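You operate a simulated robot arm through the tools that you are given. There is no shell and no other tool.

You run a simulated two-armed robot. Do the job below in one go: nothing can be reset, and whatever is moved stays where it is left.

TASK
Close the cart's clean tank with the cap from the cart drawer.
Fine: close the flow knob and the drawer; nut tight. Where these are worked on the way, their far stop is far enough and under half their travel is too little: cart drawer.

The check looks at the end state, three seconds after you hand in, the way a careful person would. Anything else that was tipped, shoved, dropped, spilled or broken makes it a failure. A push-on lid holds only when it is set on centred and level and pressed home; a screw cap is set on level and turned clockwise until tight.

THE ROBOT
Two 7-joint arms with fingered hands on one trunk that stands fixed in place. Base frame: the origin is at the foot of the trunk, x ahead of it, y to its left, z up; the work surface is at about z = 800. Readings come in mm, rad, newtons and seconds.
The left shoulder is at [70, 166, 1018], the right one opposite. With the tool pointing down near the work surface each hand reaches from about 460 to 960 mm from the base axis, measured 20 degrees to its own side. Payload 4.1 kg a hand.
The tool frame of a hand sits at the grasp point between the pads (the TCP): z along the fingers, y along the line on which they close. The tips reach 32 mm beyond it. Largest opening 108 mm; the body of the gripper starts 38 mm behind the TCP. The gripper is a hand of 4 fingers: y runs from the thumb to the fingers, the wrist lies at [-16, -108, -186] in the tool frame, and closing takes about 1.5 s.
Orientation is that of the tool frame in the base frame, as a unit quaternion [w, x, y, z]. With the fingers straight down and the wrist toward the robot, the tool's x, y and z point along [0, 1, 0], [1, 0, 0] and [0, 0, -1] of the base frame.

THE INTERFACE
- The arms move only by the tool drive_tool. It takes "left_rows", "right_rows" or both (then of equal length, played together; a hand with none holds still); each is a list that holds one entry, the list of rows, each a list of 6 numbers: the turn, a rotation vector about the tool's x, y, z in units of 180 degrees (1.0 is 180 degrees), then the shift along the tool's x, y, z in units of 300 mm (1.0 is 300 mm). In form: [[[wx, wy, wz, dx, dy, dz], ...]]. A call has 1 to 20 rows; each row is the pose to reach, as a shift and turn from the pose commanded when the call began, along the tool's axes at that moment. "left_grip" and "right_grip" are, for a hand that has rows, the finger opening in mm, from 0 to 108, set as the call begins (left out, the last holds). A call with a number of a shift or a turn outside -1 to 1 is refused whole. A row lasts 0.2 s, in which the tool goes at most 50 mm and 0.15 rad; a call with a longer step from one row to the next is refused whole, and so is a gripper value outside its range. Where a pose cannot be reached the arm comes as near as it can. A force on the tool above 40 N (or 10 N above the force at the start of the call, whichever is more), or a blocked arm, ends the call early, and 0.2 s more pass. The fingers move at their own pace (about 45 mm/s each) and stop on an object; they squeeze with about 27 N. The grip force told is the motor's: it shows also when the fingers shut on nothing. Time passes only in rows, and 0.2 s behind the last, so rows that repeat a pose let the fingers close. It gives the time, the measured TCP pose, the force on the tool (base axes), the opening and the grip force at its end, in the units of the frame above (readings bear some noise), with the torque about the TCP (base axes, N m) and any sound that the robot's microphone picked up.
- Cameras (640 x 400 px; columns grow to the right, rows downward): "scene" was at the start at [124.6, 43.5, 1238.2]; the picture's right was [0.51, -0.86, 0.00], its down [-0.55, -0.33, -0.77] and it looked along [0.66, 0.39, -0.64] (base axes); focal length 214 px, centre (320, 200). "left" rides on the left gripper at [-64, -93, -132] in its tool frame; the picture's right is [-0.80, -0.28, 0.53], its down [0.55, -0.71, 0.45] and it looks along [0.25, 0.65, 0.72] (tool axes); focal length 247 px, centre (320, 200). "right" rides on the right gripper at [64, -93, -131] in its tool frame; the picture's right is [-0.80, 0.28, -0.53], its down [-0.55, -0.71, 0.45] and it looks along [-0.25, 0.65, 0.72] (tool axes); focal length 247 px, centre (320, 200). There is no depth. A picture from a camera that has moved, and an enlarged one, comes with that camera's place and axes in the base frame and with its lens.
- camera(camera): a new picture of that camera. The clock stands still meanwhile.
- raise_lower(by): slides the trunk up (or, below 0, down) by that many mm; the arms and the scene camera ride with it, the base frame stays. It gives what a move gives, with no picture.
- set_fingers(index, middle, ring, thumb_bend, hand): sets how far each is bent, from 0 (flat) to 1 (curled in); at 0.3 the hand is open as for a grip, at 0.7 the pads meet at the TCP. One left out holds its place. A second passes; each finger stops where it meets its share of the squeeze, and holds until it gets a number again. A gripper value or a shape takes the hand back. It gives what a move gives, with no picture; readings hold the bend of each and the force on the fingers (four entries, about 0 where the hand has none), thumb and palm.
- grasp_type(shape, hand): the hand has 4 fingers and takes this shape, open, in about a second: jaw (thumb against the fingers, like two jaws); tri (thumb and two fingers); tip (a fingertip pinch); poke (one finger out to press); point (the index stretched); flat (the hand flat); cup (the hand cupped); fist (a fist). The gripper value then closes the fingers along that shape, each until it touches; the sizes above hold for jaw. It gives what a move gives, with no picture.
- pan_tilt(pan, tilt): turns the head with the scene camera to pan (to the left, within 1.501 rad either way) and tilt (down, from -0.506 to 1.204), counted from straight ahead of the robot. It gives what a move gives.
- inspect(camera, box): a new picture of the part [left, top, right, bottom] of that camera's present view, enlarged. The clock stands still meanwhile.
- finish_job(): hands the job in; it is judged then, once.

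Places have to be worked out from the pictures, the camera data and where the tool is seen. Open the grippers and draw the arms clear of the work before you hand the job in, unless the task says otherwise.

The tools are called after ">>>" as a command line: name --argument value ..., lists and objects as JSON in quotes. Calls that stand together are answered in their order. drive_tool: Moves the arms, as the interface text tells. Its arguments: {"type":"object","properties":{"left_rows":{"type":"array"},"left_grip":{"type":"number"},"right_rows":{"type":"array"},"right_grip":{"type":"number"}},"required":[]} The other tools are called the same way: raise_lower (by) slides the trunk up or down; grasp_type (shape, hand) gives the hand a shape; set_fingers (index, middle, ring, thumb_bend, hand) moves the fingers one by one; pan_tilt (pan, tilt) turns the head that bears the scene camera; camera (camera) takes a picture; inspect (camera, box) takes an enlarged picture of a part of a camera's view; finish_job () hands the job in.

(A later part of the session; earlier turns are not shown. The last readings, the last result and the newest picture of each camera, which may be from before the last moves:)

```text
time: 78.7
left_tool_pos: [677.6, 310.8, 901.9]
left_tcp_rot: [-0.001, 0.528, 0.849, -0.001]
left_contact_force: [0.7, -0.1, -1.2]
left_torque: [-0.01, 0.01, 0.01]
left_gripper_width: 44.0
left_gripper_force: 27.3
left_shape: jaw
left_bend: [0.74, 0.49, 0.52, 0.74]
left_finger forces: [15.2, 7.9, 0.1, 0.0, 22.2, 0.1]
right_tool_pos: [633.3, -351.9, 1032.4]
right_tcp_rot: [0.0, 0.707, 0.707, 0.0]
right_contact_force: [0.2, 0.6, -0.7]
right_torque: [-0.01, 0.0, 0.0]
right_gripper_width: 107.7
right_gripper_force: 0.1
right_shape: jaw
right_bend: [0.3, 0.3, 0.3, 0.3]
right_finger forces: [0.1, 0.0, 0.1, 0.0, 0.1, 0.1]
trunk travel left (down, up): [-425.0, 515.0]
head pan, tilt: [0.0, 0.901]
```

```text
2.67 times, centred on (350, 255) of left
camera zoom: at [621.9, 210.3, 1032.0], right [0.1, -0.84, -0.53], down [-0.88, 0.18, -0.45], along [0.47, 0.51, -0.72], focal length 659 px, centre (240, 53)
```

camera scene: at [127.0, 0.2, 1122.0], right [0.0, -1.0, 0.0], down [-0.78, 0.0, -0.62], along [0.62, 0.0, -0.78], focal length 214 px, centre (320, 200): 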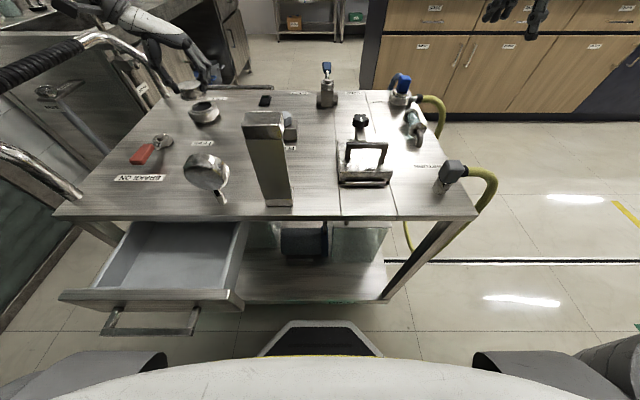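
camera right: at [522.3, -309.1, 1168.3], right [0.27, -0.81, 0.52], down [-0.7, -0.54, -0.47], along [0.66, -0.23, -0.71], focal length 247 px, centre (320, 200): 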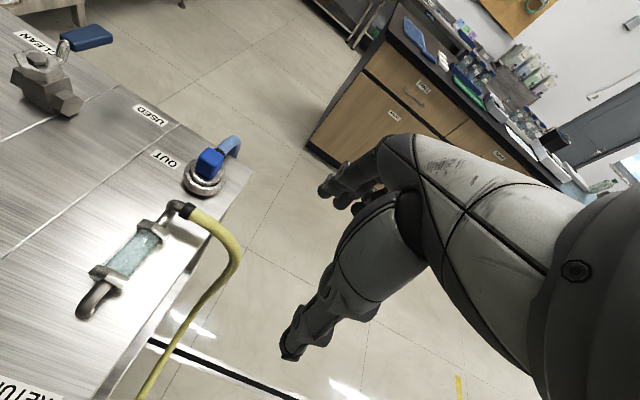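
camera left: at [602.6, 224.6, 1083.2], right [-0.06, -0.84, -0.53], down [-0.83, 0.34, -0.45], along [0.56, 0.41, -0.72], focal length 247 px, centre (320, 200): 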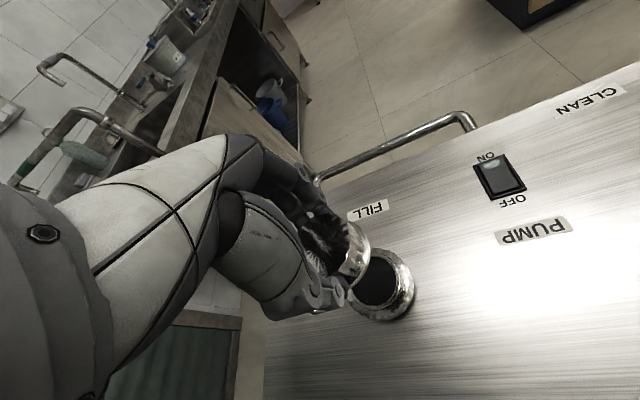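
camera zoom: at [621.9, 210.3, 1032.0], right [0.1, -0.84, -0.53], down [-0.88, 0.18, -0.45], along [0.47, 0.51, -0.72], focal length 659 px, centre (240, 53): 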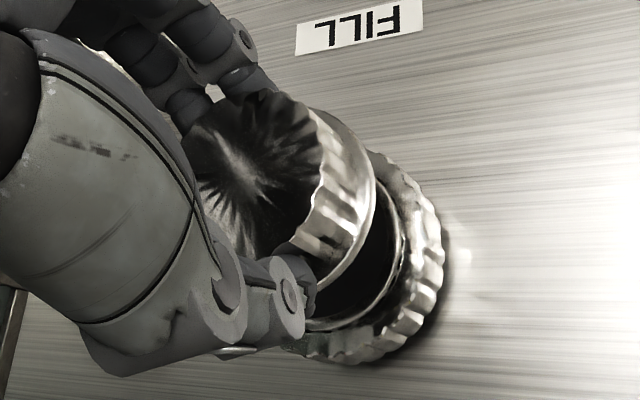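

The low camera gives an excellent view of cap and neck. I lower 20 mm more to judge alignment directly with the flange just above the rim.

>>> drive_tool --left_rows '[[[0, 0, 0, -0.001, -0.004, 0.035], [0, 0, 0, -0.001, -0.004, 0.067]]]'

>>> inspect --camera "scene" --box '[170, 70, 240, 130]'

>>> inspect --camera "left" --box '[270, 180, 430, 330]'

```text
time: 79.3
left_tool_pos: [675.5, 311.2, 883.0]
left_tcp_rot: [-0.001, 0.529, 0.848, 0.002]
left_contact_force: [-0.3, 0.8, -1.3]
left_torque: [0.01, 0.01, 0.0]
left_gripper_width: 43.9
left_gripper_force: 27.3
left_shape: jaw
left_bend: [0.74, 0.49, 0.52, 0.74]
left_finger forces: [15.2, 8.0, 0.1, 0.0, 22.2, 0.0]
right_tool_pos: [634.2, -352.1, 1033.5]
right_tcp_rot: [-0.001, 0.707, 0.707, 0.0]
right_contact_force: [0.2, 0.3, -0.5]
right_torque: [-0.03, 0.02, 0.0]
right_gripper_width: 107.5
right_gripper_force: 0.0
right_shape: jaw
right_bend: [0.3, 0.3, 0.3, 0.3]
right_finger forces: [0.1, 0.1, 0.0, 0.0, 0.1, 0.0]
trunk travel left (down, up): [-425.0, 515.0]
head pan, tilt: [0.0, 0.901]
```

```text
6.67 times, centred on (205, 100) of scene
camera zoom: at [127.2, 0.1, 1122.0], right [0.0, -1.0, 0.0], down [-0.78, 0.0, -0.62], along [0.62, 0.0, -0.78], focal length 1430 px, centre (1087, 867)
```

zoom: 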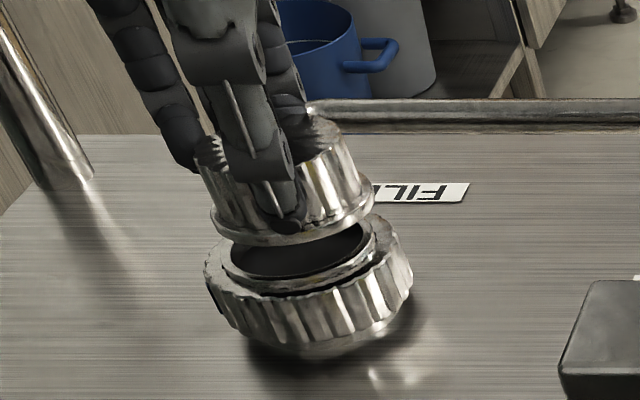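

```text
2.67 times, centred on (350, 255) of left
camera zoom: at [620.1, 210.3, 1013.4], right [0.1, -0.84, -0.53], down [-0.88, 0.18, -0.45], along [0.47, 0.51, -0.72], focal length 659 px, centre (240, 53)
```

zoom: 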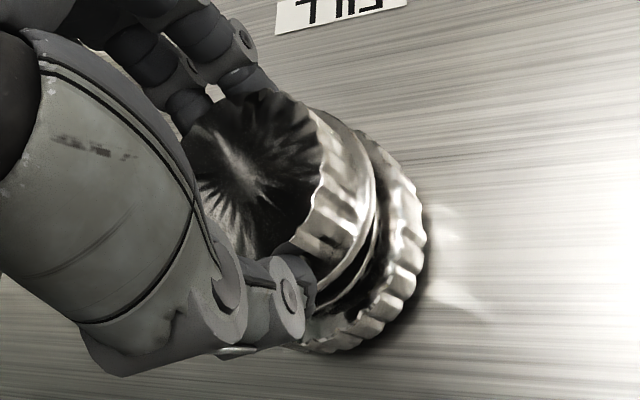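

The cap is a few millimetres above the rim. I take a tighter zoom to measure the lateral offset precisely.

>>> inspect --camera "scene" --box '[181, 90, 219, 114]'

>>> inspect --camera "left" --box '[330, 190, 400, 320]'

```text
16.00 times, centred on (200, 102) of scene
camera zoom: at [127.2, 0.1, 1122.0], right [0.0, -1.0, 0.0], down [-0.78, 0.0, -0.62], along [0.62, 0.0, -0.78], focal length 3432 px, centre (2240, 1768)
```

zoom: 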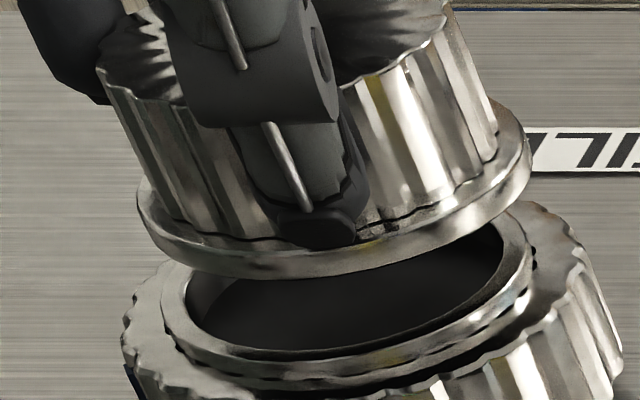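

```text
3.08 times, centred on (365, 255) of left
camera zoom: at [620.1, 210.3, 1013.4], right [0.1, -0.84, -0.53], down [-0.88, 0.18, -0.45], along [0.47, 0.51, -0.72], focal length 760 px, centre (182, 31)
```

zoom: 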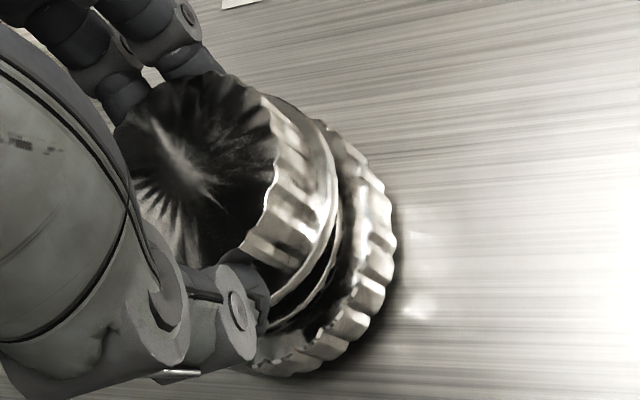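

The cap looks ~4 mm off the neck centre (toward +x/−y). To measure it properly, I bring the right hand's camera round to look at FILL from the right side.

>>> drive_tool --right_rows '[[[0, 0, -0.045, 0.088, 0, -0.01], [0, 0, -0.091, 0.176, 0, -0.02], [0, 0, -0.136, 0.264, 0, -0.03], [0, 0, -0.182, 0.352, 0, -0.04], [0, 0, -0.227, 0.44, 0, -0.05], [0, 0, -0.273, 0.527, 0, -0.06], [0, 0, -0.318, 0.615, 0, -0.07], [0, 0, -0.364, 0.703, 0, -0.08], [0, 0, -0.409, 0.791, 0, -0.09], [0, 0, -0.455, 0.879, 0, -0.1], [0, 0, -0.5, 0.967, 0, -0.1]]]' --right_grip 40

>>> drive_tool --right_rows '[[[0, 0, 0, 0, 0.15, 0], [0, 0, 0, 0, 0.3, 0], [0, 0, 0, 0, 0.45, 0], [0, 0, 0, 0, 0.56, 0]]]'

>>> camera --camera "right"

>>> camera --camera "scene"

```text
time: 81.7
left_tool_pos: [675.0, 315.1, 879.5]
left_tcp_rot: [-0.001, 0.529, 0.849, -0.002]
left_contact_force: [-0.2, 1.1, -1.4]
left_torque: [-0.03, -0.01, -0.07]
left_gripper_width: 44.1
left_gripper_force: 26.6
left_shape: jaw
left_bend: [0.74, 0.49, 0.52, 0.74]
left_finger forces: [15.2, 8.0, 0.0, 0.0, 22.4, 0.0]
right_tool_pos: [391.6, -21.7, 1070.3]
right_tcp_rot: [-0.006, 0.013, 1.0, -0.002]
right_contact_force: [-0.1, 0.3, -0.2]
right_torque: [-0.1, -0.01, 0.01]
right_gripper_width: 40.1
right_gripper_force: 0.1
right_shape: jaw
right_bend: [0.74, 0.51, 0.48, 0.73]
right_finger forces: [0.0, 0.0, 0.0, 0.2, 0.0, 0.0]
right hand out of reach, approached as far as the arm can: row 4, 5, 6, 7, 8, 9, 10, 11
trunk travel left (down, up): [-425.0, 515.0]
head pan, tilt: [0.0, 0.901]
```

```text
time: 82.7
left_tool_pos: [675.1, 310.5, 882.4]
left_tcp_rot: [-0.002, 0.529, 0.849, -0.001]
left_contact_force: [0.0, -0.1, -1.2]
left_torque: [0.04, -0.01, -0.04]
left_gripper_width: 43.9
left_gripper_force: 27.3
left_shape: jaw
left_bend: [0.74, 0.49, 0.52, 0.74]
left_finger forces: [15.2, 8.1, 0.1, 0.0, 22.5, 0.1]
right_tool_pos: [385.7, 88.9, 1058.2]
right_tcp_rot: [-0.004, 0.003, 1.0, 0.0]
right_contact_force: [0.4, 0.9, 0.0]
right_torque: [-0.02, -0.01, 0.02]
right_gripper_width: 39.9
right_gripper_force: 0.0
right_shape: jaw
right_bend: [0.74, 0.51, 0.48, 0.73]
right_finger forces: [0.1, 0.1, 0.0, 0.0, 0.0, 0.0]
right hand out of reach, approached as far as the arm can: row 3, 4
trunk travel left (down, up): [-425.0, 515.0]
head pan, tilt: [0.0, 0.901]
```

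```text
taken
camera right: at [320.0, -2.1, 1188.5], right [0.8, 0.28, 0.53], down [0.54, -0.71, -0.45], along [0.25, 0.65, -0.72], focal length 247 px, centre (320, 200)
```

right: 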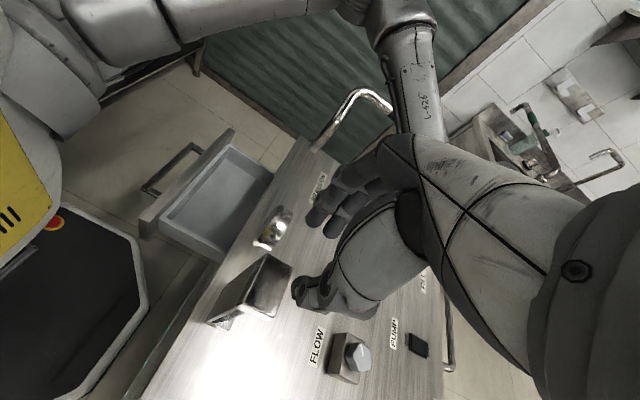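

```text
taken
camera scene: at [127.2, 0.2, 1121.9], right [0.0, -1.0, 0.0], down [-0.78, 0.0, -0.62], along [0.62, 0.0, -0.78], focal length 214 px, centre (320, 200)
```

scene: 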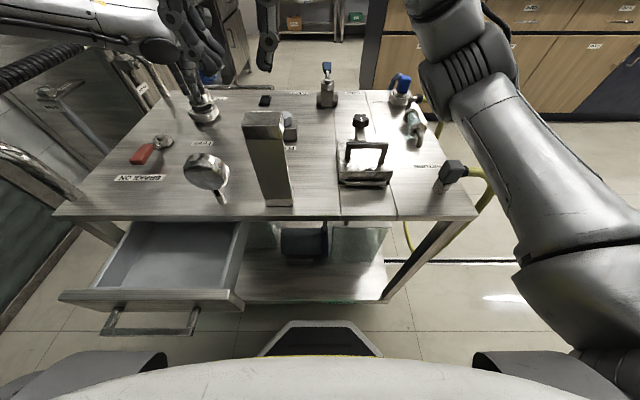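

The right hand couldn't get to that view. I'll instead measure the flange edge precisely in the left camera with tighter zooms.

>>> inspect --camera "left" --box '[335, 205, 391, 240]'

>>> inspect --camera "left" --box '[335, 235, 399, 300]'

```text
11.43 times, centred on (363, 222) of left
camera zoom: at [620.1, 210.6, 1013.1], right [0.1, -0.84, -0.53], down [-0.88, 0.18, -0.45], along [0.47, 0.51, -0.72], focal length 2823 px, centre (-171, -57)
```

zoom: 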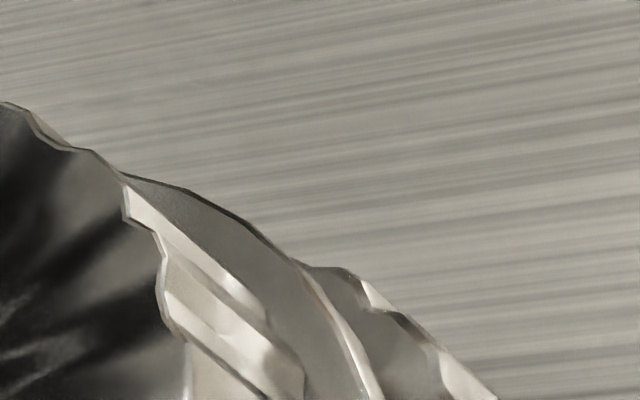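

```text
6.15 times, centred on (367, 268) of left
camera zoom: at [620.1, 210.6, 1013.1], right [0.1, -0.84, -0.53], down [-0.88, 0.18, -0.45], along [0.47, 0.51, -0.72], focal length 1520 px, centre (31, -215)
```

zoom: 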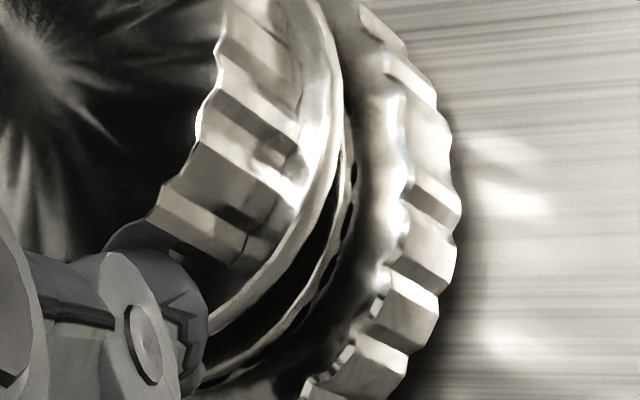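

Fitting the flange and neck outlines in both cameras: cap centre ≈ (680, 310.8), neck centre ≈ (675.5, 313), rim z≈832, flange bottom ≈ 844. I shift the left hand (−4.5, +2.3) mm and re-check.

>>> drive_tool --left_rows '[[[0, 0, 0, 0.0067, -0.005, 0], [0, 0, 0, 0.0135, -0.01, 0], [0, 0, 0, 0.0135, -0.01, 0]]]'

>>> inspect --camera "scene" --box '[181, 90, 219, 114]'

>>> inspect --camera "left" --box '[335, 235, 399, 300]'

```text
time: 83.5
left_tool_pos: [671.4, 311.6, 881.3]
left_tcp_rot: [-0.001, 0.529, 0.848, 0.0]
left_contact_force: [-0.6, 0.2, -2.0]
left_torque: [0.02, 0.0, 0.0]
left_gripper_width: 44.4
left_gripper_force: 27.2
left_shape: jaw
left_bend: [0.74, 0.49, 0.52, 0.74]
left_finger forces: [15.1, 8.0, 0.0, 0.0, 22.3, 0.1]
right_tool_pos: [384.9, 88.9, 1056.5]
right_tcp_rot: [-0.004, 0.003, 1.0, 0.0]
right_contact_force: [-0.2, -1.2, -0.3]
right_torque: [-0.01, 0.01, 0.0]
right_gripper_width: 39.9
right_gripper_force: 0.0
right_shape: jaw
right_bend: [0.74, 0.51, 0.48, 0.73]
right_finger forces: [0.0, 0.0, 0.0, 0.0, 0.0, 0.1]
trunk travel left (down, up): [-425.0, 515.0]
head pan, tilt: [0.0, 0.901]
```

```text
16.00 times, centred on (200, 102) of scene
camera zoom: at [127.3, 0.2, 1121.9], right [0.0, -1.0, 0.0], down [-0.78, 0.0, -0.62], along [0.62, 0.0, -0.78], focal length 3432 px, centre (2240, 1768)
```

zoom: 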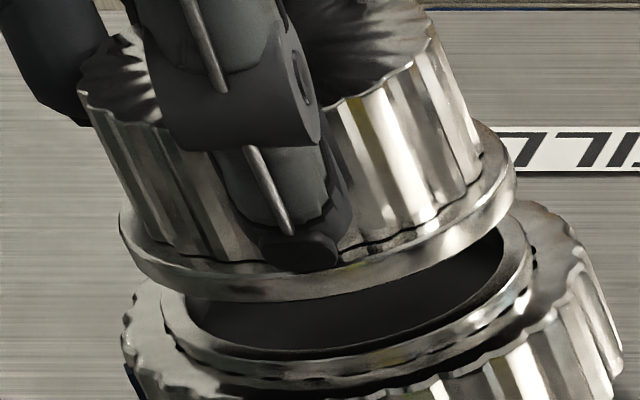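

```text
6.15 times, centred on (367, 268) of left
camera zoom: at [615.1, 211.8, 1012.4], right [0.1, -0.84, -0.53], down [-0.88, 0.18, -0.45], along [0.47, 0.51, -0.72], focal length 1520 px, centre (31, -215)
```

zoom: 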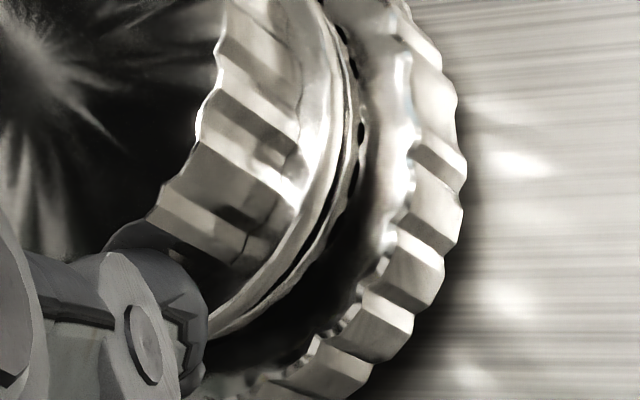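

The cap is now concentric with the neck to about 1 mm, about 10 mm above it. I lower 8 mm, then check force.

>>> drive_tool --left_rows '[[[0, 0, 0, 0, 0, 0.01], [0, 0, 0, 0, 0, 0.02], [0, 0, 0, 0, 0, 0.027], [0, 0, 0, 0, 0, 0.027]]]'

>>> inspect --camera "scene" --box '[181, 90, 219, 114]'

```text
time: 84.5
left_tool_pos: [672.1, 312.5, 874.8]
left_tcp_rot: [-0.001, 0.529, 0.849, 0.0]
left_contact_force: [0.4, -0.3, -1.4]
left_torque: [0.01, 0.02, 0.03]
left_gripper_width: 44.1
left_gripper_force: 27.0
left_shape: jaw
left_bend: [0.74, 0.49, 0.52, 0.74]
left_finger forces: [15.2, 8.0, 0.0, 0.0, 22.4, 0.0]
right_tool_pos: [383.9, 89.8, 1056.1]
right_tcp_rot: [-0.004, 0.003, 1.0, 0.0]
right_contact_force: [0.7, -0.4, -0.6]
right_torque: [0.02, -0.01, 0.04]
right_gripper_width: 40.3
right_gripper_force: 0.1
right_shape: jaw
right_bend: [0.74, 0.51, 0.48, 0.73]
right_finger forces: [0.0, 0.0, 0.0, 0.0, 0.1, 0.1]
trunk travel left (down, up): [-425.0, 515.0]
head pan, tilt: [0.0, 0.901]
```

```text
16.00 times, centred on (200, 102) of scene
camera zoom: at [127.2, 0.1, 1122.0], right [0.0, -1.0, 0.0], down [-0.78, 0.0, -0.62], along [0.62, 0.0, -0.78], focal length 3432 px, centre (2240, 1768)
```

zoom: 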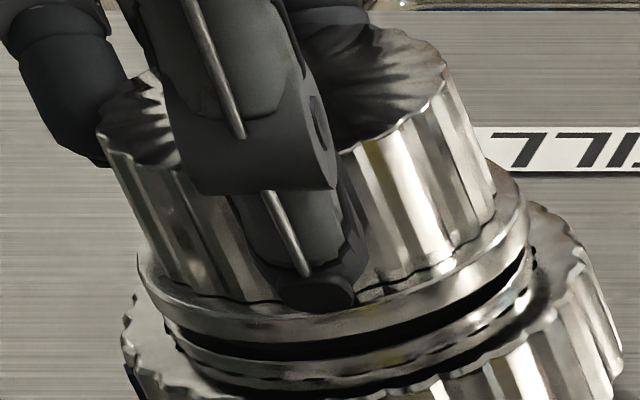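

Aligned (mid‑lines match within ~0.5 mm) and about 3 mm above the rim. I lower in 1 mm steps and watch for contact.

>>> drive_tool --left_rows '[[[0, 0, 0, 0, 0, 0.0033], [0, 0, 0, 0, 0, 0.0067], [0, 0, 0, 0, 0, 0.01], [0, 0, 0, 0, 0, 0.01]]]'

>>> inspect --camera "scene" --box '[181, 90, 219, 114]'

```text
time: 85.5
left_tool_pos: [672.3, 312.0, 871.4]
left_tcp_rot: [-0.001, 0.529, 0.849, 0.002]
left_contact_force: [-0.2, 0.9, 1.7]
left_torque: [0.04, -0.03, -0.01]
left_gripper_width: 44.2
left_gripper_force: 26.7
left_shape: jaw
left_bend: [0.74, 0.49, 0.52, 0.74]
left_finger forces: [15.3, 8.1, 0.0, 0.0, 22.7, 0.0]
right_tool_pos: [384.1, 88.3, 1056.3]
right_tcp_rot: [-0.005, 0.004, 1.0, 0.0]
right_contact_force: [-0.4, -0.2, 0.2]
right_torque: [0.0, 0.01, 0.01]
right_gripper_width: 39.9
right_gripper_force: 0.0
right_shape: jaw
right_bend: [0.74, 0.51, 0.48, 0.73]
right_finger forces: [0.0, 0.0, 0.0, 0.0, 0.1, 0.0]
trunk travel left (down, up): [-425.0, 515.0]
head pan, tilt: [0.0, 0.901]
```

```text
16.00 times, centred on (200, 102) of scene
camera zoom: at [126.9, 0.0, 1122.0], right [0.0, -1.0, 0.0], down [-0.78, 0.0, -0.62], along [0.62, 0.0, -0.78], focal length 3432 px, centre (2240, 1768)
```

zoom: 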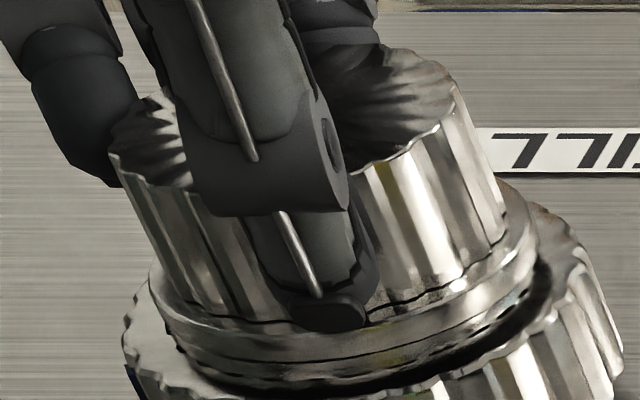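

The cap is seated on the rim (about 3 N contact). Now I turn clockwise 75° about the cap's axis with light downward pressure.

>>> drive_tool --left_rows '[[[0, 0, 0, 0, 0, 0.003], [0, 0, 0.0417, 0.0017, 0.0008, 0.004], [0, 0, 0.0833, 0.0034, 0.0018, 0.0045], [0, 0, 0.125, 0.0049, 0.003, 0.005], [0, 0, 0.1667, 0.0062, 0.0043, 0.0055], [0, 0, 0.2083, 0.0073, 0.0059, 0.006], [0, 0, 0.25, 0.0082, 0.0075, 0.0065], [0, 0, 0.2917, 0.0089, 0.0093, 0.007], [0, 0, 0.3333, 0.0093, 0.0112, 0.0075], [0, 0, 0.375, 0.0095, 0.0131, 0.008], [0, 0, 0.4167, 0.0095, 0.015, 0.0085]]]'

>>> inspect --camera "scene" --box '[181, 86, 219, 110]'

>>> camera --camera "left"

```text
time: 87.9
left_tool_pos: [673.0, 316.2, 868.4]
left_tcp_rot: [0.0, 0.937, 0.35, 0.0]
left_contact_force: [2.8, 1.9, 7.9]
left_torque: [-0.23, -0.17, 0.11]
left_gripper_width: 44.0
left_gripper_force: 27.2
left_shape: jaw
left_bend: [0.74, 0.5, 0.52, 0.75]
left_finger forces: [17.2, 6.2, 0.0, 0.0, 21.7, 0.0]
right_tool_pos: [383.9, 87.8, 1056.3]
right_tcp_rot: [-0.005, 0.004, 1.0, 0.001]
right_contact_force: [0.2, 0.2, 0.1]
right_torque: [0.02, -0.02, 0.03]
right_gripper_width: 40.1
right_gripper_force: 0.1
right_shape: jaw
right_bend: [0.74, 0.51, 0.48, 0.73]
right_finger forces: [0.1, 0.1, 0.0, 0.0, 0.0, 0.0]
trunk travel left (down, up): [-425.0, 515.0]
head pan, tilt: [0.0, 0.901]
```

```text
16.00 times, centred on (200, 98) of scene
camera zoom: at [126.5, -0.1, 1122.1], right [0.0, -1.0, 0.0], down [-0.78, 0.0, -0.62], along [0.62, 0.0, -0.78], focal length 3432 px, centre (2240, 1832)
```

zoom: 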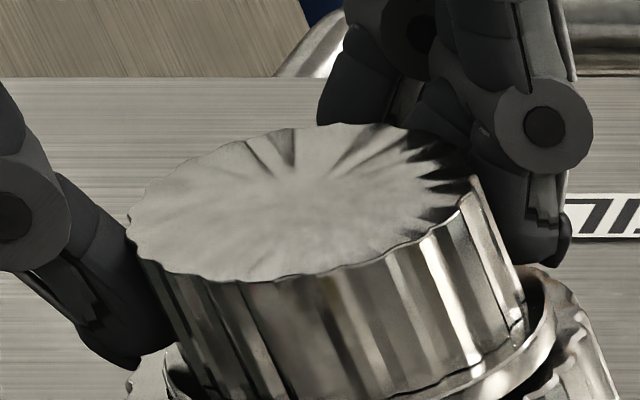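

```text
taken
camera left: at [563.6, 343.1, 999.5], right [-0.79, -0.31, -0.53], down [-0.05, 0.89, -0.45], along [0.61, -0.33, -0.72], focal length 247 px, centre (320, 200)
```

left: 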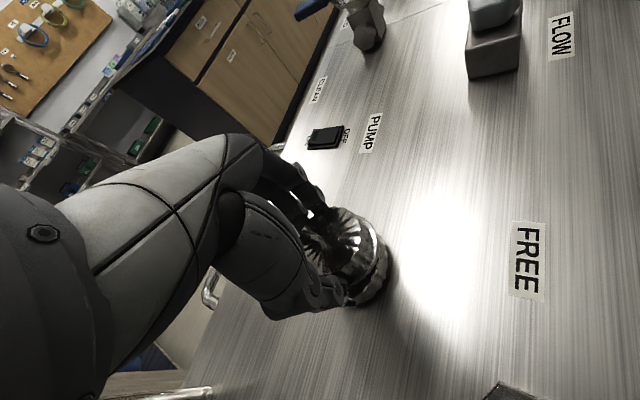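

The stroke completed with ~9 N down force and small torque. I look at how the cap sits now.

>>> inspect --camera "scene" --box '[176, 82, 234, 122]'

>>> inspect --camera "left" --box '[290, 180, 420, 320]'

```text
10.00 times, centred on (205, 102) of scene
camera zoom: at [126.5, -0.1, 1122.1], right [0.0, -1.0, 0.0], down [-0.78, 0.0, -0.62], along [0.62, 0.0, -0.78], focal length 2145 px, centre (1470, 1180)
```

zoom: 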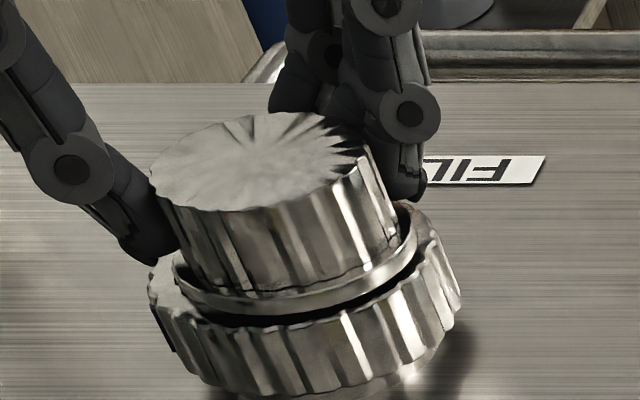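

```text
2.86 times, centred on (355, 250) of left
camera zoom: at [563.6, 343.1, 999.5], right [-0.79, -0.31, -0.53], down [-0.05, 0.89, -0.45], along [0.61, -0.33, -0.72], focal length 706 px, centre (220, 57)
```

zoom: 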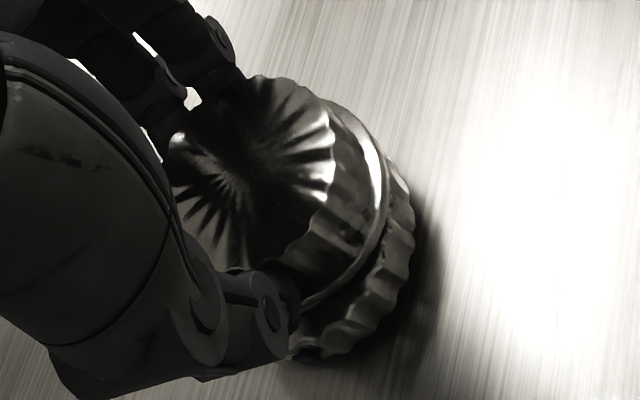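

The flange has moved down over the neck — the thread is engaging. I open, swing back 75° counter‑clockwise, ready for another stroke.

>>> drive_tool --left_rows '[[[0, 0, 0, 0, 0, -0.003], [0, 0, 0, 0, 0, -0.004], [0, 0, 0, 0, 0, -0.004], [0, 0, 0, 0, 0, -0.004], [0, 0, -0.0417, -0.0018, -0.0005, -0.004], [0, 0, -0.0833, -0.0037, -0.0008, -0.004], [0, 0, -0.125, -0.0056, -0.0009, -0.004], [0, 0, -0.1667, -0.0075, -0.0007, -0.004], [0, 0, -0.2083, -0.0094, -0.0002, -0.004], [0, 0, -0.25, -0.0111, 0.0005, -0.004], [0, 0, -0.2917, -0.0128, 0.0014, -0.004], [0, 0, -0.3333, -0.0143, 0.0025, -0.004], [0, 0, -0.375, -0.0157, 0.0038, -0.004], [0, 0, -0.4167, -0.0169, 0.0053, -0.004]]]' --left_grip 80

>>> inspect --camera "scene" --box '[176, 82, 234, 122]'

>>> inspect --camera "left" --box '[290, 180, 420, 320]'

```text
time: 90.9
left_tool_pos: [671.5, 311.0, 868.6]
left_tcp_rot: [-0.001, 0.529, 0.849, -0.001]
left_contact_force: [-0.2, 1.5, 0.0]
left_torque: [0.04, -0.02, 0.02]
left_gripper_width: 79.7
left_gripper_force: 0.0
left_shape: jaw
left_bend: [0.26, 0.36, 0.34, 0.58]
left_finger forces: [0.1, 0.1, 0.0, 0.0, 0.0, 0.1]
right_tool_pos: [384.1, 89.3, 1055.9]
right_tcp_rot: [-0.006, 0.003, 1.0, 0.0]
right_contact_force: [-0.2, -0.8, 0.0]
right_torque: [-0.02, -0.01, -0.01]
right_gripper_width: 40.0
right_gripper_force: 0.1
right_shape: jaw
right_bend: [0.74, 0.51, 0.48, 0.73]
right_finger forces: [0.0, 0.0, 0.0, 0.0, 0.1, 0.1]
trunk travel left (down, up): [-425.0, 515.0]
head pan, tilt: [0.0, 0.901]
```

```text
10.00 times, centred on (205, 102) of scene
camera zoom: at [127.5, 0.2, 1121.9], right [0.0, -1.0, 0.0], down [-0.78, 0.0, -0.62], along [0.62, 0.0, -0.78], focal length 2145 px, centre (1470, 1180)
```

zoom: 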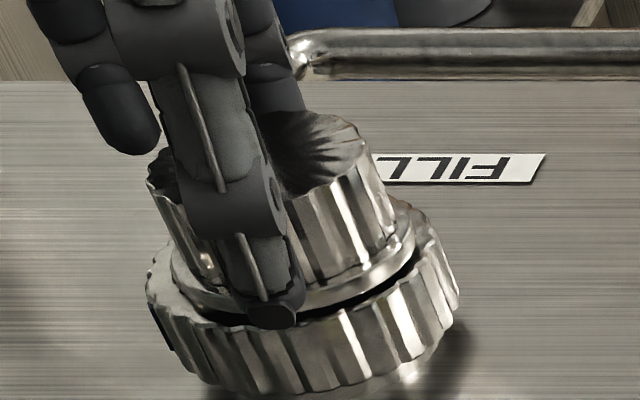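

```text
2.86 times, centred on (355, 250) of left
camera zoom: at [616.0, 212.5, 999.9], right [0.1, -0.84, -0.53], down [-0.88, 0.18, -0.45], along [0.47, 0.51, -0.72], focal length 706 px, centre (220, 57)
```

zoom: 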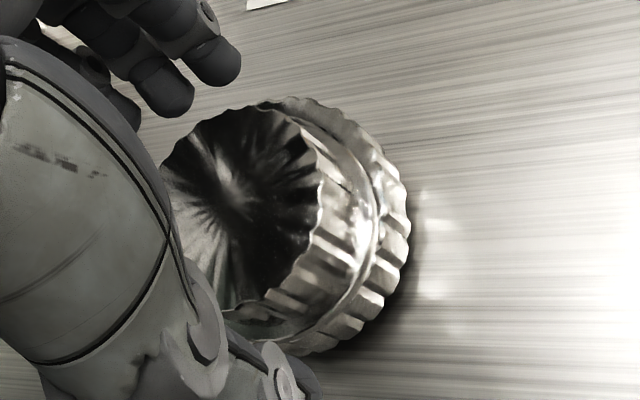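

The cap stays level and centred on the neck. I close again and make a second 75° clockwise stroke.

>>> drive_tool --left_rows '[[[0, 0, 0, 0, 0, 0], [0, 0, 0, 0, 0, 0], [0, 0, 0, 0, 0, 0], [0, 0, 0, 0, 0, 0], [0, 0, 0, 0, 0, 0], [0, 0, 0, 0, 0, 0], [0, 0, 0, 0, 0, 0.003], [0, 0, 0.0417, 0.0017, 0.0008, 0.004], [0, 0, 0.0833, 0.0034, 0.0018, 0.0045], [0, 0, 0.125, 0.0049, 0.003, 0.005], [0, 0, 0.1667, 0.0062, 0.0043, 0.0055], [0, 0, 0.2083, 0.0073, 0.0059, 0.006], [0, 0, 0.25, 0.0082, 0.0075, 0.0065], [0, 0, 0.2917, 0.0089, 0.0093, 0.007], [0, 0, 0.3333, 0.0093, 0.0112, 0.0075], [0, 0, 0.375, 0.0095, 0.0131, 0.008], [0, 0, 0.4167, 0.0095, 0.015, 0.0085]]]' --left_grip 0

>>> inspect --camera "scene" --box '[176, 82, 234, 122]'

```text
time: 94.5
left_tool_pos: [672.6, 315.8, 868.0]
left_tcp_rot: [0.0, 0.937, 0.35, 0.0]
left_contact_force: [1.7, 1.7, 8.7]
left_torque: [0.02, -0.09, 0.12]
left_gripper_width: 44.5
left_gripper_force: 26.9
left_shape: jaw
left_bend: [0.74, 0.49, 0.52, 0.73]
left_finger forces: [15.7, 8.8, 0.0, 0.0, 24.3, 0.1]
right_tool_pos: [383.6, 89.1, 1056.2]
right_tcp_rot: [-0.004, 0.004, 1.0, 0.001]
right_contact_force: [0.2, -0.7, -0.6]
right_torque: [-0.01, 0.01, 0.01]
right_gripper_width: 40.2
right_gripper_force: 0.0
right_shape: jaw
right_bend: [0.74, 0.51, 0.48, 0.73]
right_finger forces: [0.1, 0.0, 0.0, 0.0, 0.1, 0.0]
trunk travel left (down, up): [-425.0, 515.0]
head pan, tilt: [0.0, 0.901]
```

```text
10.00 times, centred on (205, 102) of scene
camera zoom: at [126.3, -0.2, 1122.1], right [0.0, -1.0, 0.0], down [-0.78, 0.0, -0.62], along [0.62, 0.0, -0.78], focal length 2145 px, centre (1470, 1180)
```

zoom: 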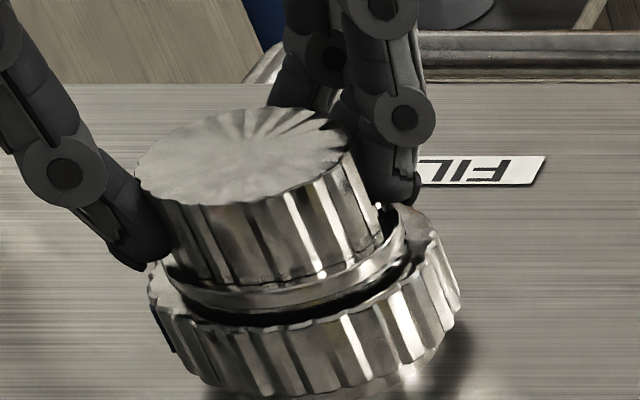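

The cap's outline has shifted slightly compared with before; I zoom in to check it's level and engaged.

>>> inspect --camera "scene" --box '[186, 94, 224, 118]'

>>> inspect --camera "left" --box '[290, 180, 420, 320]'

```text
16.00 times, centred on (205, 106) of scene
camera zoom: at [126.3, -0.2, 1122.1], right [0.0, -1.0, 0.0], down [-0.78, 0.0, -0.62], along [0.62, 0.0, -0.78], focal length 3432 px, centre (2160, 1704)
```

zoom: 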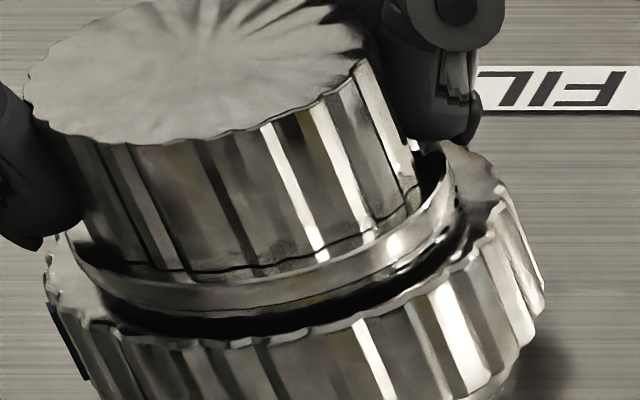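

```text
2.86 times, centred on (355, 250) of left
camera zoom: at [563.3, 343.4, 999.2], right [-0.79, -0.31, -0.53], down [-0.05, 0.89, -0.45], along [0.61, -0.33, -0.72], focal length 706 px, centre (220, 57)
```

zoom: 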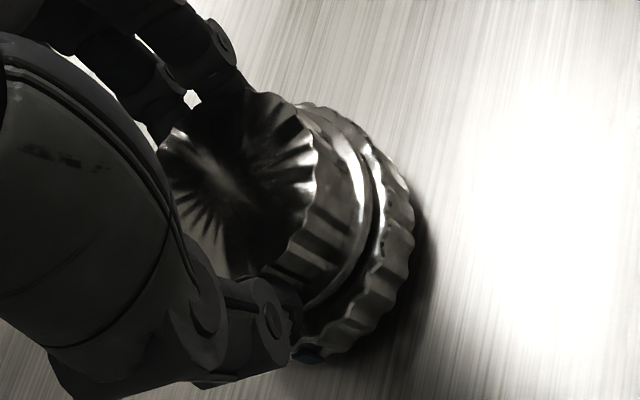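

The cap may have shifted/tilted slightly when regripping. I open the hand and raise it to inspect how the cap really sits.

>>> drive_tool --left_rows '[[[0, 0, 0, 0, 0, -0.003], [0, 0, 0, 0, 0, -0.005], [0, 0, 0, 0, 0, -0.005], [0, 0, 0, 0, 0, -0.005], [0, 0, 0, 0, 0, -0.05], [0, 0, 0, 0, 0, -0.15], [0, 0, 0, 0, 0, -0.25], [0, 0, 0, 0, 0, -0.35]]]' --left_grip 90

>>> inspect --camera "scene" --box '[181, 86, 229, 116]'

>>> inspect --camera "left" --box '[270, 180, 420, 320]'

```text
time: 96.3
left_tool_pos: [674.0, 315.3, 971.2]
left_tcp_rot: [-0.001, 0.937, 0.351, 0.0]
left_contact_force: [0.0, 0.3, 0.1]
left_torque: [0.01, 0.02, 0.02]
left_gripper_width: 89.7
left_gripper_force: 0.1
left_shape: jaw
left_bend: [0.26, 0.34, 0.32, 0.51]
left_finger forces: [0.1, 0.0, 0.1, 0.0, 0.0, 0.0]
right_tool_pos: [384.7, 88.6, 1056.4]
right_tcp_rot: [-0.004, 0.003, 1.0, 0.001]
right_contact_force: [0.0, 0.4, -0.9]
right_torque: [0.0, -0.03, 0.02]
right_gripper_width: 39.8
right_gripper_force: 0.0
right_shape: jaw
right_bend: [0.74, 0.51, 0.48, 0.73]
right_finger forces: [0.0, 0.0, 0.0, 0.1, 0.0, 0.0]
trunk travel left (down, up): [-425.0, 515.0]
head pan, tilt: [0.0, 0.901]
```

```text
13.33 times, centred on (205, 101) of scene
camera zoom: at [126.8, -0.3, 1122.0], right [0.0, -1.0, 0.0], down [-0.78, 0.0, -0.62], along [0.62, 0.0, -0.78], focal length 2860 px, centre (1853, 1520)
```

zoom: 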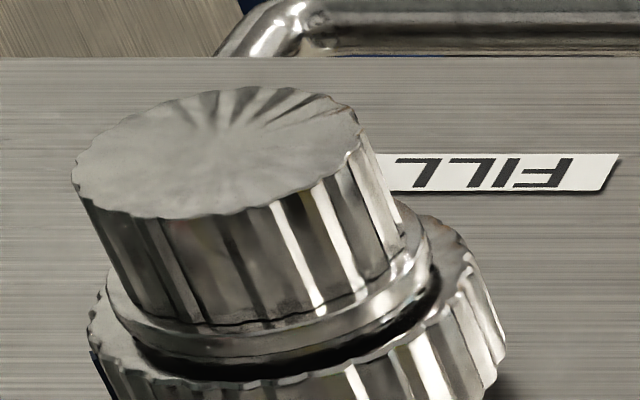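

```text
2.86 times, centred on (345, 250) of left
camera zoom: at [564.5, 341.9, 1102.0], right [-0.79, -0.31, -0.53], down [-0.05, 0.89, -0.45], along [0.61, -0.33, -0.72], focal length 706 px, centre (249, 57)
```

zoom: 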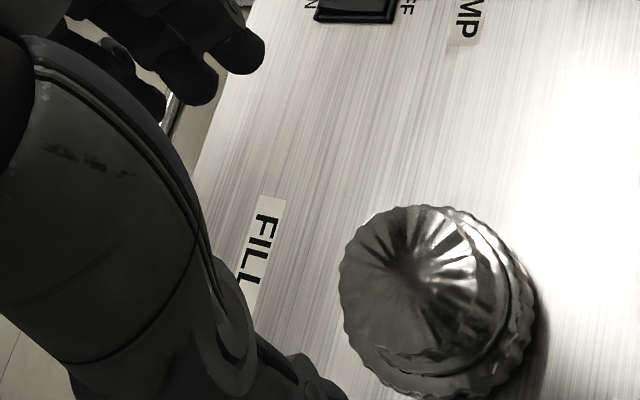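

I zoom further on both sides of the seated cap to check for tilt.

>>> inspect --camera "scene" --box '[186, 100, 202, 116]'

>>> inspect --camera "scene" --box '[202, 98, 222, 116]'

```text
16.00 times, centred on (194, 108) of scene
camera zoom: at [126.8, -0.3, 1122.0], right [0.0, -1.0, 0.0], down [-0.78, 0.0, -0.62], along [0.62, 0.0, -0.78], focal length 3432 px, centre (2336, 1672)
```

zoom: 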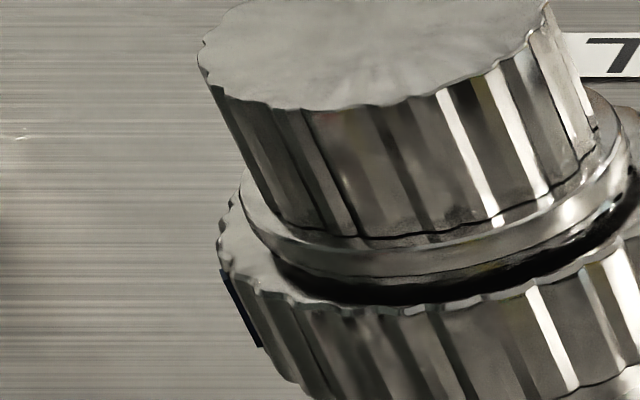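

```text
16.00 times, centred on (212, 107) of scene
camera zoom: at [126.8, -0.3, 1122.0], right [0.0, -1.0, 0.0], down [-0.78, 0.0, -0.62], along [0.62, 0.0, -0.78], focal length 3432 px, centre (2048, 1688)
```

zoom: 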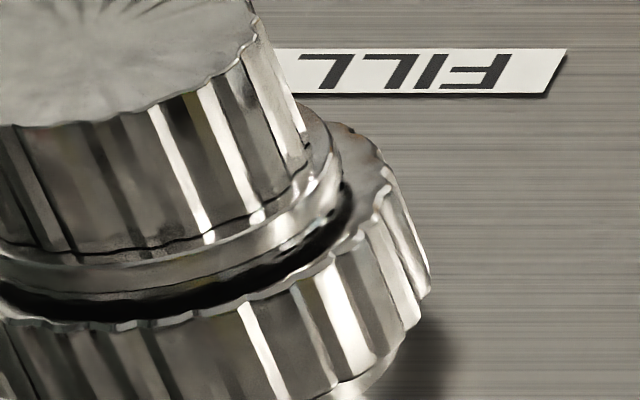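

I take the same crop as after the first stroke for a like‑for‑like comparison.

>>> inspect --camera "scene" --box '[176, 82, 234, 122]'

```text
10.00 times, centred on (205, 102) of scene
camera zoom: at [126.8, -0.3, 1122.0], right [0.0, -1.0, 0.0], down [-0.78, 0.0, -0.62], along [0.62, 0.0, -0.78], focal length 2145 px, centre (1470, 1180)
```

zoom: 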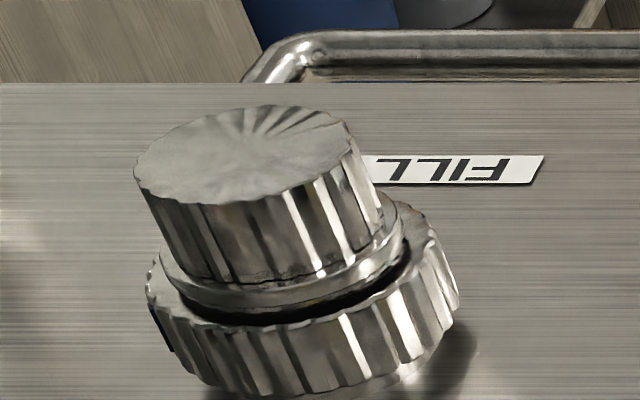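

Compared with after stroke 1, the cap moved sideways/up by ~3 mm, so it isn't threaded yet. I'll pick it up again and look at its underside before retrying.

>>> drive_tool --left_rows '[[[0, 0, 0, 0.001, -0.005, 0.1], [0, 0, 0, 0.001, -0.005, 0.2], [0, 0, 0, 0.001, -0.005, 0.3], [0, 0, 0, 0.001, -0.005, 0.337]]]'

>>> drive_tool --left_rows '[[[0, 0, 0, 0, 0, 0], [0, 0, 0, 0, 0, 0], [0, 0, 0, 0, 0, 0], [0, 0, 0, 0, 0, 0], [0, 0, 0, 0, 0, 0], [0, 0, 0, 0, 0, 0], [0, 0, 0, 0, 0, 0], [0, 0, 0, 0, 0, -0.01], [0, 0, 0, 0, 0, -0.03]]]' --left_grip 0

>>> inspect --camera "scene" --box '[176, 82, 234, 122]'

```text
time: 97.3
left_tool_pos: [675.0, 317.6, 869.0]
left_tcp_rot: [-0.001, 0.937, 0.35, -0.001]
left_contact_force: [0.0, 0.6, 0.7]
left_torque: [0.01, 0.03, 0.01]
left_gripper_width: 89.7
left_gripper_force: 0.1
left_shape: jaw
left_bend: [0.26, 0.34, 0.32, 0.51]
left_finger forces: [0.0, 0.1, 0.0, 0.1, 0.1, 0.0]
right_tool_pos: [384.1, 87.9, 1057.6]
right_tcp_rot: [-0.005, 0.004, 1.0, 0.0]
right_contact_force: [-1.2, 0.0, -0.2]
right_torque: [0.01, 0.0, -0.02]
right_gripper_width: 39.9
right_gripper_force: 0.1
right_shape: jaw
right_bend: [0.74, 0.51, 0.48, 0.73]
right_finger forces: [0.0, 0.1, 0.1, 0.0, 0.0, 0.1]
trunk travel left (down, up): [-425.0, 515.0]
head pan, tilt: [0.0, 0.901]
```

```text
time: 99.3
left_tool_pos: [675.6, 316.8, 879.5]
left_tcp_rot: [-0.002, 0.937, 0.35, -0.001]
left_contact_force: [0.6, -0.4, -0.5]
left_torque: [0.01, -0.02, 0.0]
left_gripper_width: 43.8
left_gripper_force: 26.6
left_shape: jaw
left_bend: [0.74, 0.5, 0.53, 0.73]
left_finger forces: [14.8, 7.5, 0.0, 0.0, 23.2, 0.0]
right_tool_pos: [385.3, 88.9, 1056.6]
right_tcp_rot: [-0.004, 0.003, 1.0, 0.0]
right_contact_force: [0.0, 0.7, 0.4]
right_torque: [0.01, 0.02, -0.01]
right_gripper_width: 40.0
right_gripper_force: 0.1
right_shape: jaw
right_bend: [0.74, 0.51, 0.48, 0.73]
right_finger forces: [0.0, 0.0, 0.0, 0.0, 0.0, 0.1]
trunk travel left (down, up): [-425.0, 515.0]
head pan, tilt: [0.0, 0.901]
```

```text
10.00 times, centred on (205, 102) of scene
camera zoom: at [127.1, 0.1, 1122.0], right [0.0, -1.0, 0.0], down [-0.78, 0.0, -0.62], along [0.62, 0.0, -0.78], focal length 2145 px, centre (1470, 1180)
```

zoom: 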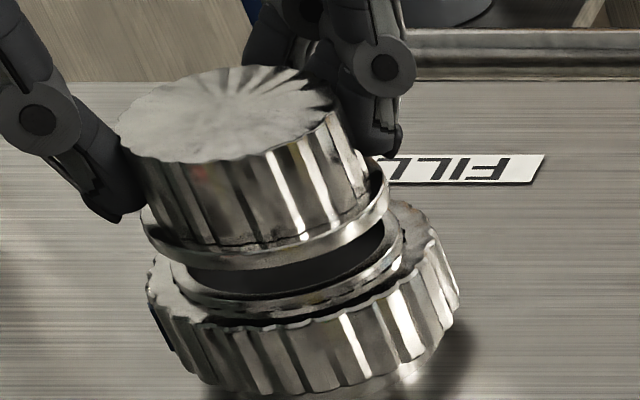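

The cap lifts freely, so no thread was caught. I raise it up and turn the head to see its underside from below.

>>> drive_tool --left_rows '[[[0, 0, 0, 0, 0, -0.13], [0, 0, -0.04, -0.05, -0.05, -0.27], [0, 0, -0.08, -0.15, -0.1, -0.4], [0, 0, -0.12, -0.25, -0.15, -0.53], [0, 0, -0.16, -0.35, -0.2, -0.65], [0, 0, -0.2, -0.45, -0.25, -0.77], [0, 0, -0.24, -0.5, -0.28, -0.88], [0, 0, -0.27, -0.52, -0.3, -1.0]]]'

>>> pan_tilt --pan 0.65 --tilt -0.1

>>> camera --camera "scene"

```text
refused: row 3 steps farther than a row can; nothing moved
```

```text
time: 100.6
left_tool_pos: [673.7, 318.0, 880.4]
left_tcp_rot: [0.0, 0.937, 0.351, 0.0]
left_contact_force: [0.2, -0.6, -1.8]
left_torque: [0.02, 0.0, 0.02]
left_gripper_width: 43.8
left_gripper_force: 26.7
left_shape: jaw
left_bend: [0.74, 0.5, 0.53, 0.73]
left_finger forces: [14.9, 7.6, 0.1, 0.0, 23.2, 0.1]
right_tool_pos: [384.9, 88.9, 1057.6]
right_tcp_rot: [-0.005, 0.003, 1.0, 0.0]
right_contact_force: [-0.3, 0.1, 0.8]
right_torque: [-0.01, 0.01, 0.02]
right_gripper_width: 39.9
right_gripper_force: 0.0
right_shape: jaw
right_bend: [0.74, 0.51, 0.48, 0.73]
right_finger forces: [0.1, 0.0, 0.0, 0.0, 0.0, 0.1]
trunk travel left (down, up): [-425.0, 515.0]
head pan, tilt: [0.649, -0.099]
```

```text
taken
camera scene: at [121.2, 52.8, 1210.7], right [0.6, -0.8, 0.0], down [0.08, 0.06, -1.0], along [0.79, 0.6, 0.1], focal length 214 px, centre (320, 200)
```

scene: 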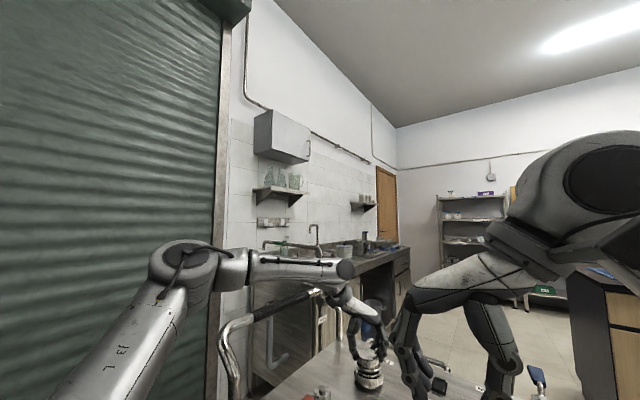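

The step was refused; I send the lift again with shorter steps.

>>> drive_tool --left_rows '[[[0, 0, 0, 0, 0, -0.13], [0, 0, 0, 0, 0, -0.26], [0, 0, -0.025, -0.07, -0.04, -0.37], [0, 0, -0.05, -0.14, -0.08, -0.48], [0, 0, -0.075, -0.21, -0.12, -0.58], [0, 0, -0.1, -0.28, -0.155, -0.68], [0, 0, -0.125, -0.35, -0.19, -0.77], [0, 0, -0.15, -0.42, -0.23, -0.86], [0, 0, -0.175, -0.48, -0.26, -0.93], [0, 0, -0.2, -0.541, -0.293, -1.0]]]'

>>> camera --camera "scene"

```text
time: 102.8
left_tool_pos: [489.9, 280.9, 1179.9]
left_tcp_rot: [-0.001, 0.782, 0.623, 0.0]
left_contact_force: [0.1, -0.4, -0.8]
left_torque: [0.0, 0.02, -0.01]
left_gripper_width: 43.4
left_gripper_force: 27.5
left_shape: jaw
left_bend: [0.74, 0.5, 0.53, 0.73]
left_finger forces: [15.0, 7.7, 0.0, 0.0, 23.2, 0.1]
right_tool_pos: [382.9, 87.3, 1056.8]
right_tcp_rot: [-0.004, 0.004, 1.0, 0.002]
right_contact_force: [-0.2, -1.0, -0.1]
right_torque: [-0.01, 0.02, 0.01]
right_gripper_width: 40.0
right_gripper_force: 0.1
right_shape: jaw
right_bend: [0.74, 0.51, 0.48, 0.73]
right_finger forces: [0.0, 0.0, 0.0, 0.1, 0.0, 0.1]
trunk travel left (down, up): [-425.0, 515.0]
head pan, tilt: [0.649, -0.099]
```

```text
taken
camera scene: at [119.8, 52.2, 1210.9], right [0.6, -0.8, 0.0], down [0.08, 0.06, -0.99], along [0.79, 0.6, 0.1], focal length 214 px, centre (320, 200)
```

scene: 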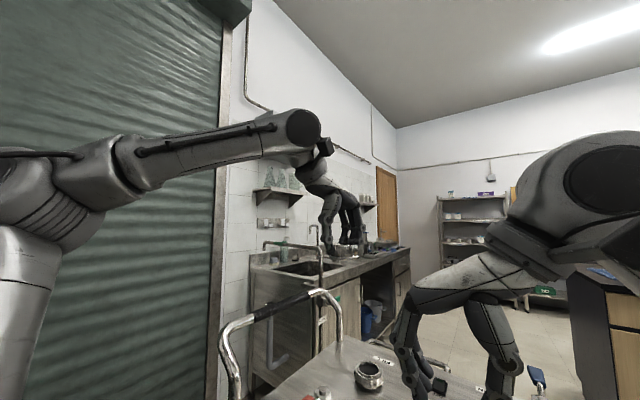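

The cap is level with the camera; I tilt the hand ~45° so that the cap's underside faces the head camera.

>>> drive_tool --left_rows '[[[0.03, -0.03, 0, 0, 0, 0], [0.06, -0.06, 0, 0, 0, 0], [0.09, -0.09, 0, 0, 0, 0], [0.12, -0.12, 0, 0, 0, 0], [0.15, -0.15, 0, 0, 0, 0], [0.18, -0.18, 0, 0, 0, 0]]]'

>>> pan_tilt --pan 0.6 --tilt 0.15

>>> camera --camera "scene"

```text
time: 104.2
left_tool_pos: [493.2, 278.0, 1179.6]
left_tcp_rot: [-0.045, 0.72, 0.574, -0.389]
left_contact_force: [-0.5, 1.1, -1.0]
left_torque: [-0.03, 0.0, 0.02]
left_gripper_width: 43.5
left_gripper_force: 27.4
left_shape: jaw
left_bend: [0.74, 0.5, 0.53, 0.73]
left_finger forces: [15.5, 7.9, 0.0, 0.0, 23.3, 0.0]
right_tool_pos: [385.1, 89.2, 1055.0]
right_tcp_rot: [-0.004, 0.003, 1.0, 0.001]
right_contact_force: [0.1, -0.1, 0.4]
right_torque: [0.0, -0.02, 0.03]
right_gripper_width: 39.8
right_gripper_force: 0.0
right_shape: jaw
right_bend: [0.74, 0.51, 0.48, 0.73]
right_finger forces: [0.1, 0.1, 0.1, 0.1, 0.0, 0.0]
trunk travel left (down, up): [-425.0, 515.0]
head pan, tilt: [0.649, -0.099]
```

```text
time: 105.0
left_tool_pos: [493.2, 277.5, 1180.1]
left_tcp_rot: [-0.045, 0.72, 0.574, -0.387]
left_contact_force: [1.3, -0.2, -0.7]
left_torque: [0.02, -0.02, 0.01]
left_gripper_width: 43.3
left_gripper_force: 27.1
left_shape: jaw
left_bend: [0.74, 0.5, 0.53, 0.73]
left_finger forces: [15.3, 7.9, 0.1, 0.0, 23.2, 0.1]
right_tool_pos: [385.0, 87.2, 1056.8]
right_tcp_rot: [-0.004, 0.003, 1.0, 0.0]
right_contact_force: [0.2, -0.3, 0.2]
right_torque: [-0.01, 0.04, -0.02]
right_gripper_width: 39.7
right_gripper_force: 0.0
right_shape: jaw
right_bend: [0.74, 0.51, 0.48, 0.73]
right_finger forces: [0.1, 0.0, 0.0, 0.0, 0.0, 0.0]
trunk travel left (down, up): [-425.0, 515.0]
head pan, tilt: [0.6, 0.15]
```

```text
taken
camera scene: at [128.2, 52.5, 1188.3], right [0.57, -0.82, 0.0], down [-0.12, -0.08, -0.99], along [0.82, 0.56, -0.15], focal length 214 px, centre (320, 200)
```

scene: 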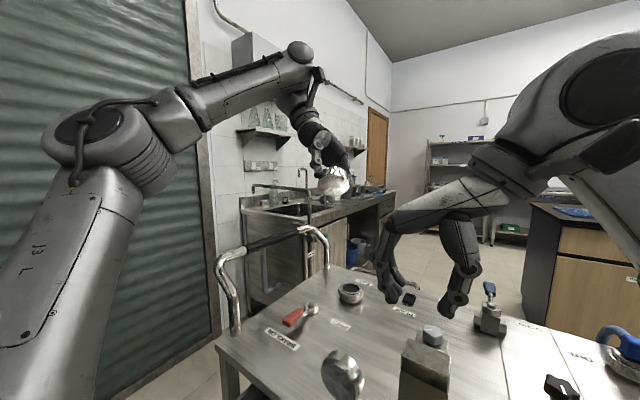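

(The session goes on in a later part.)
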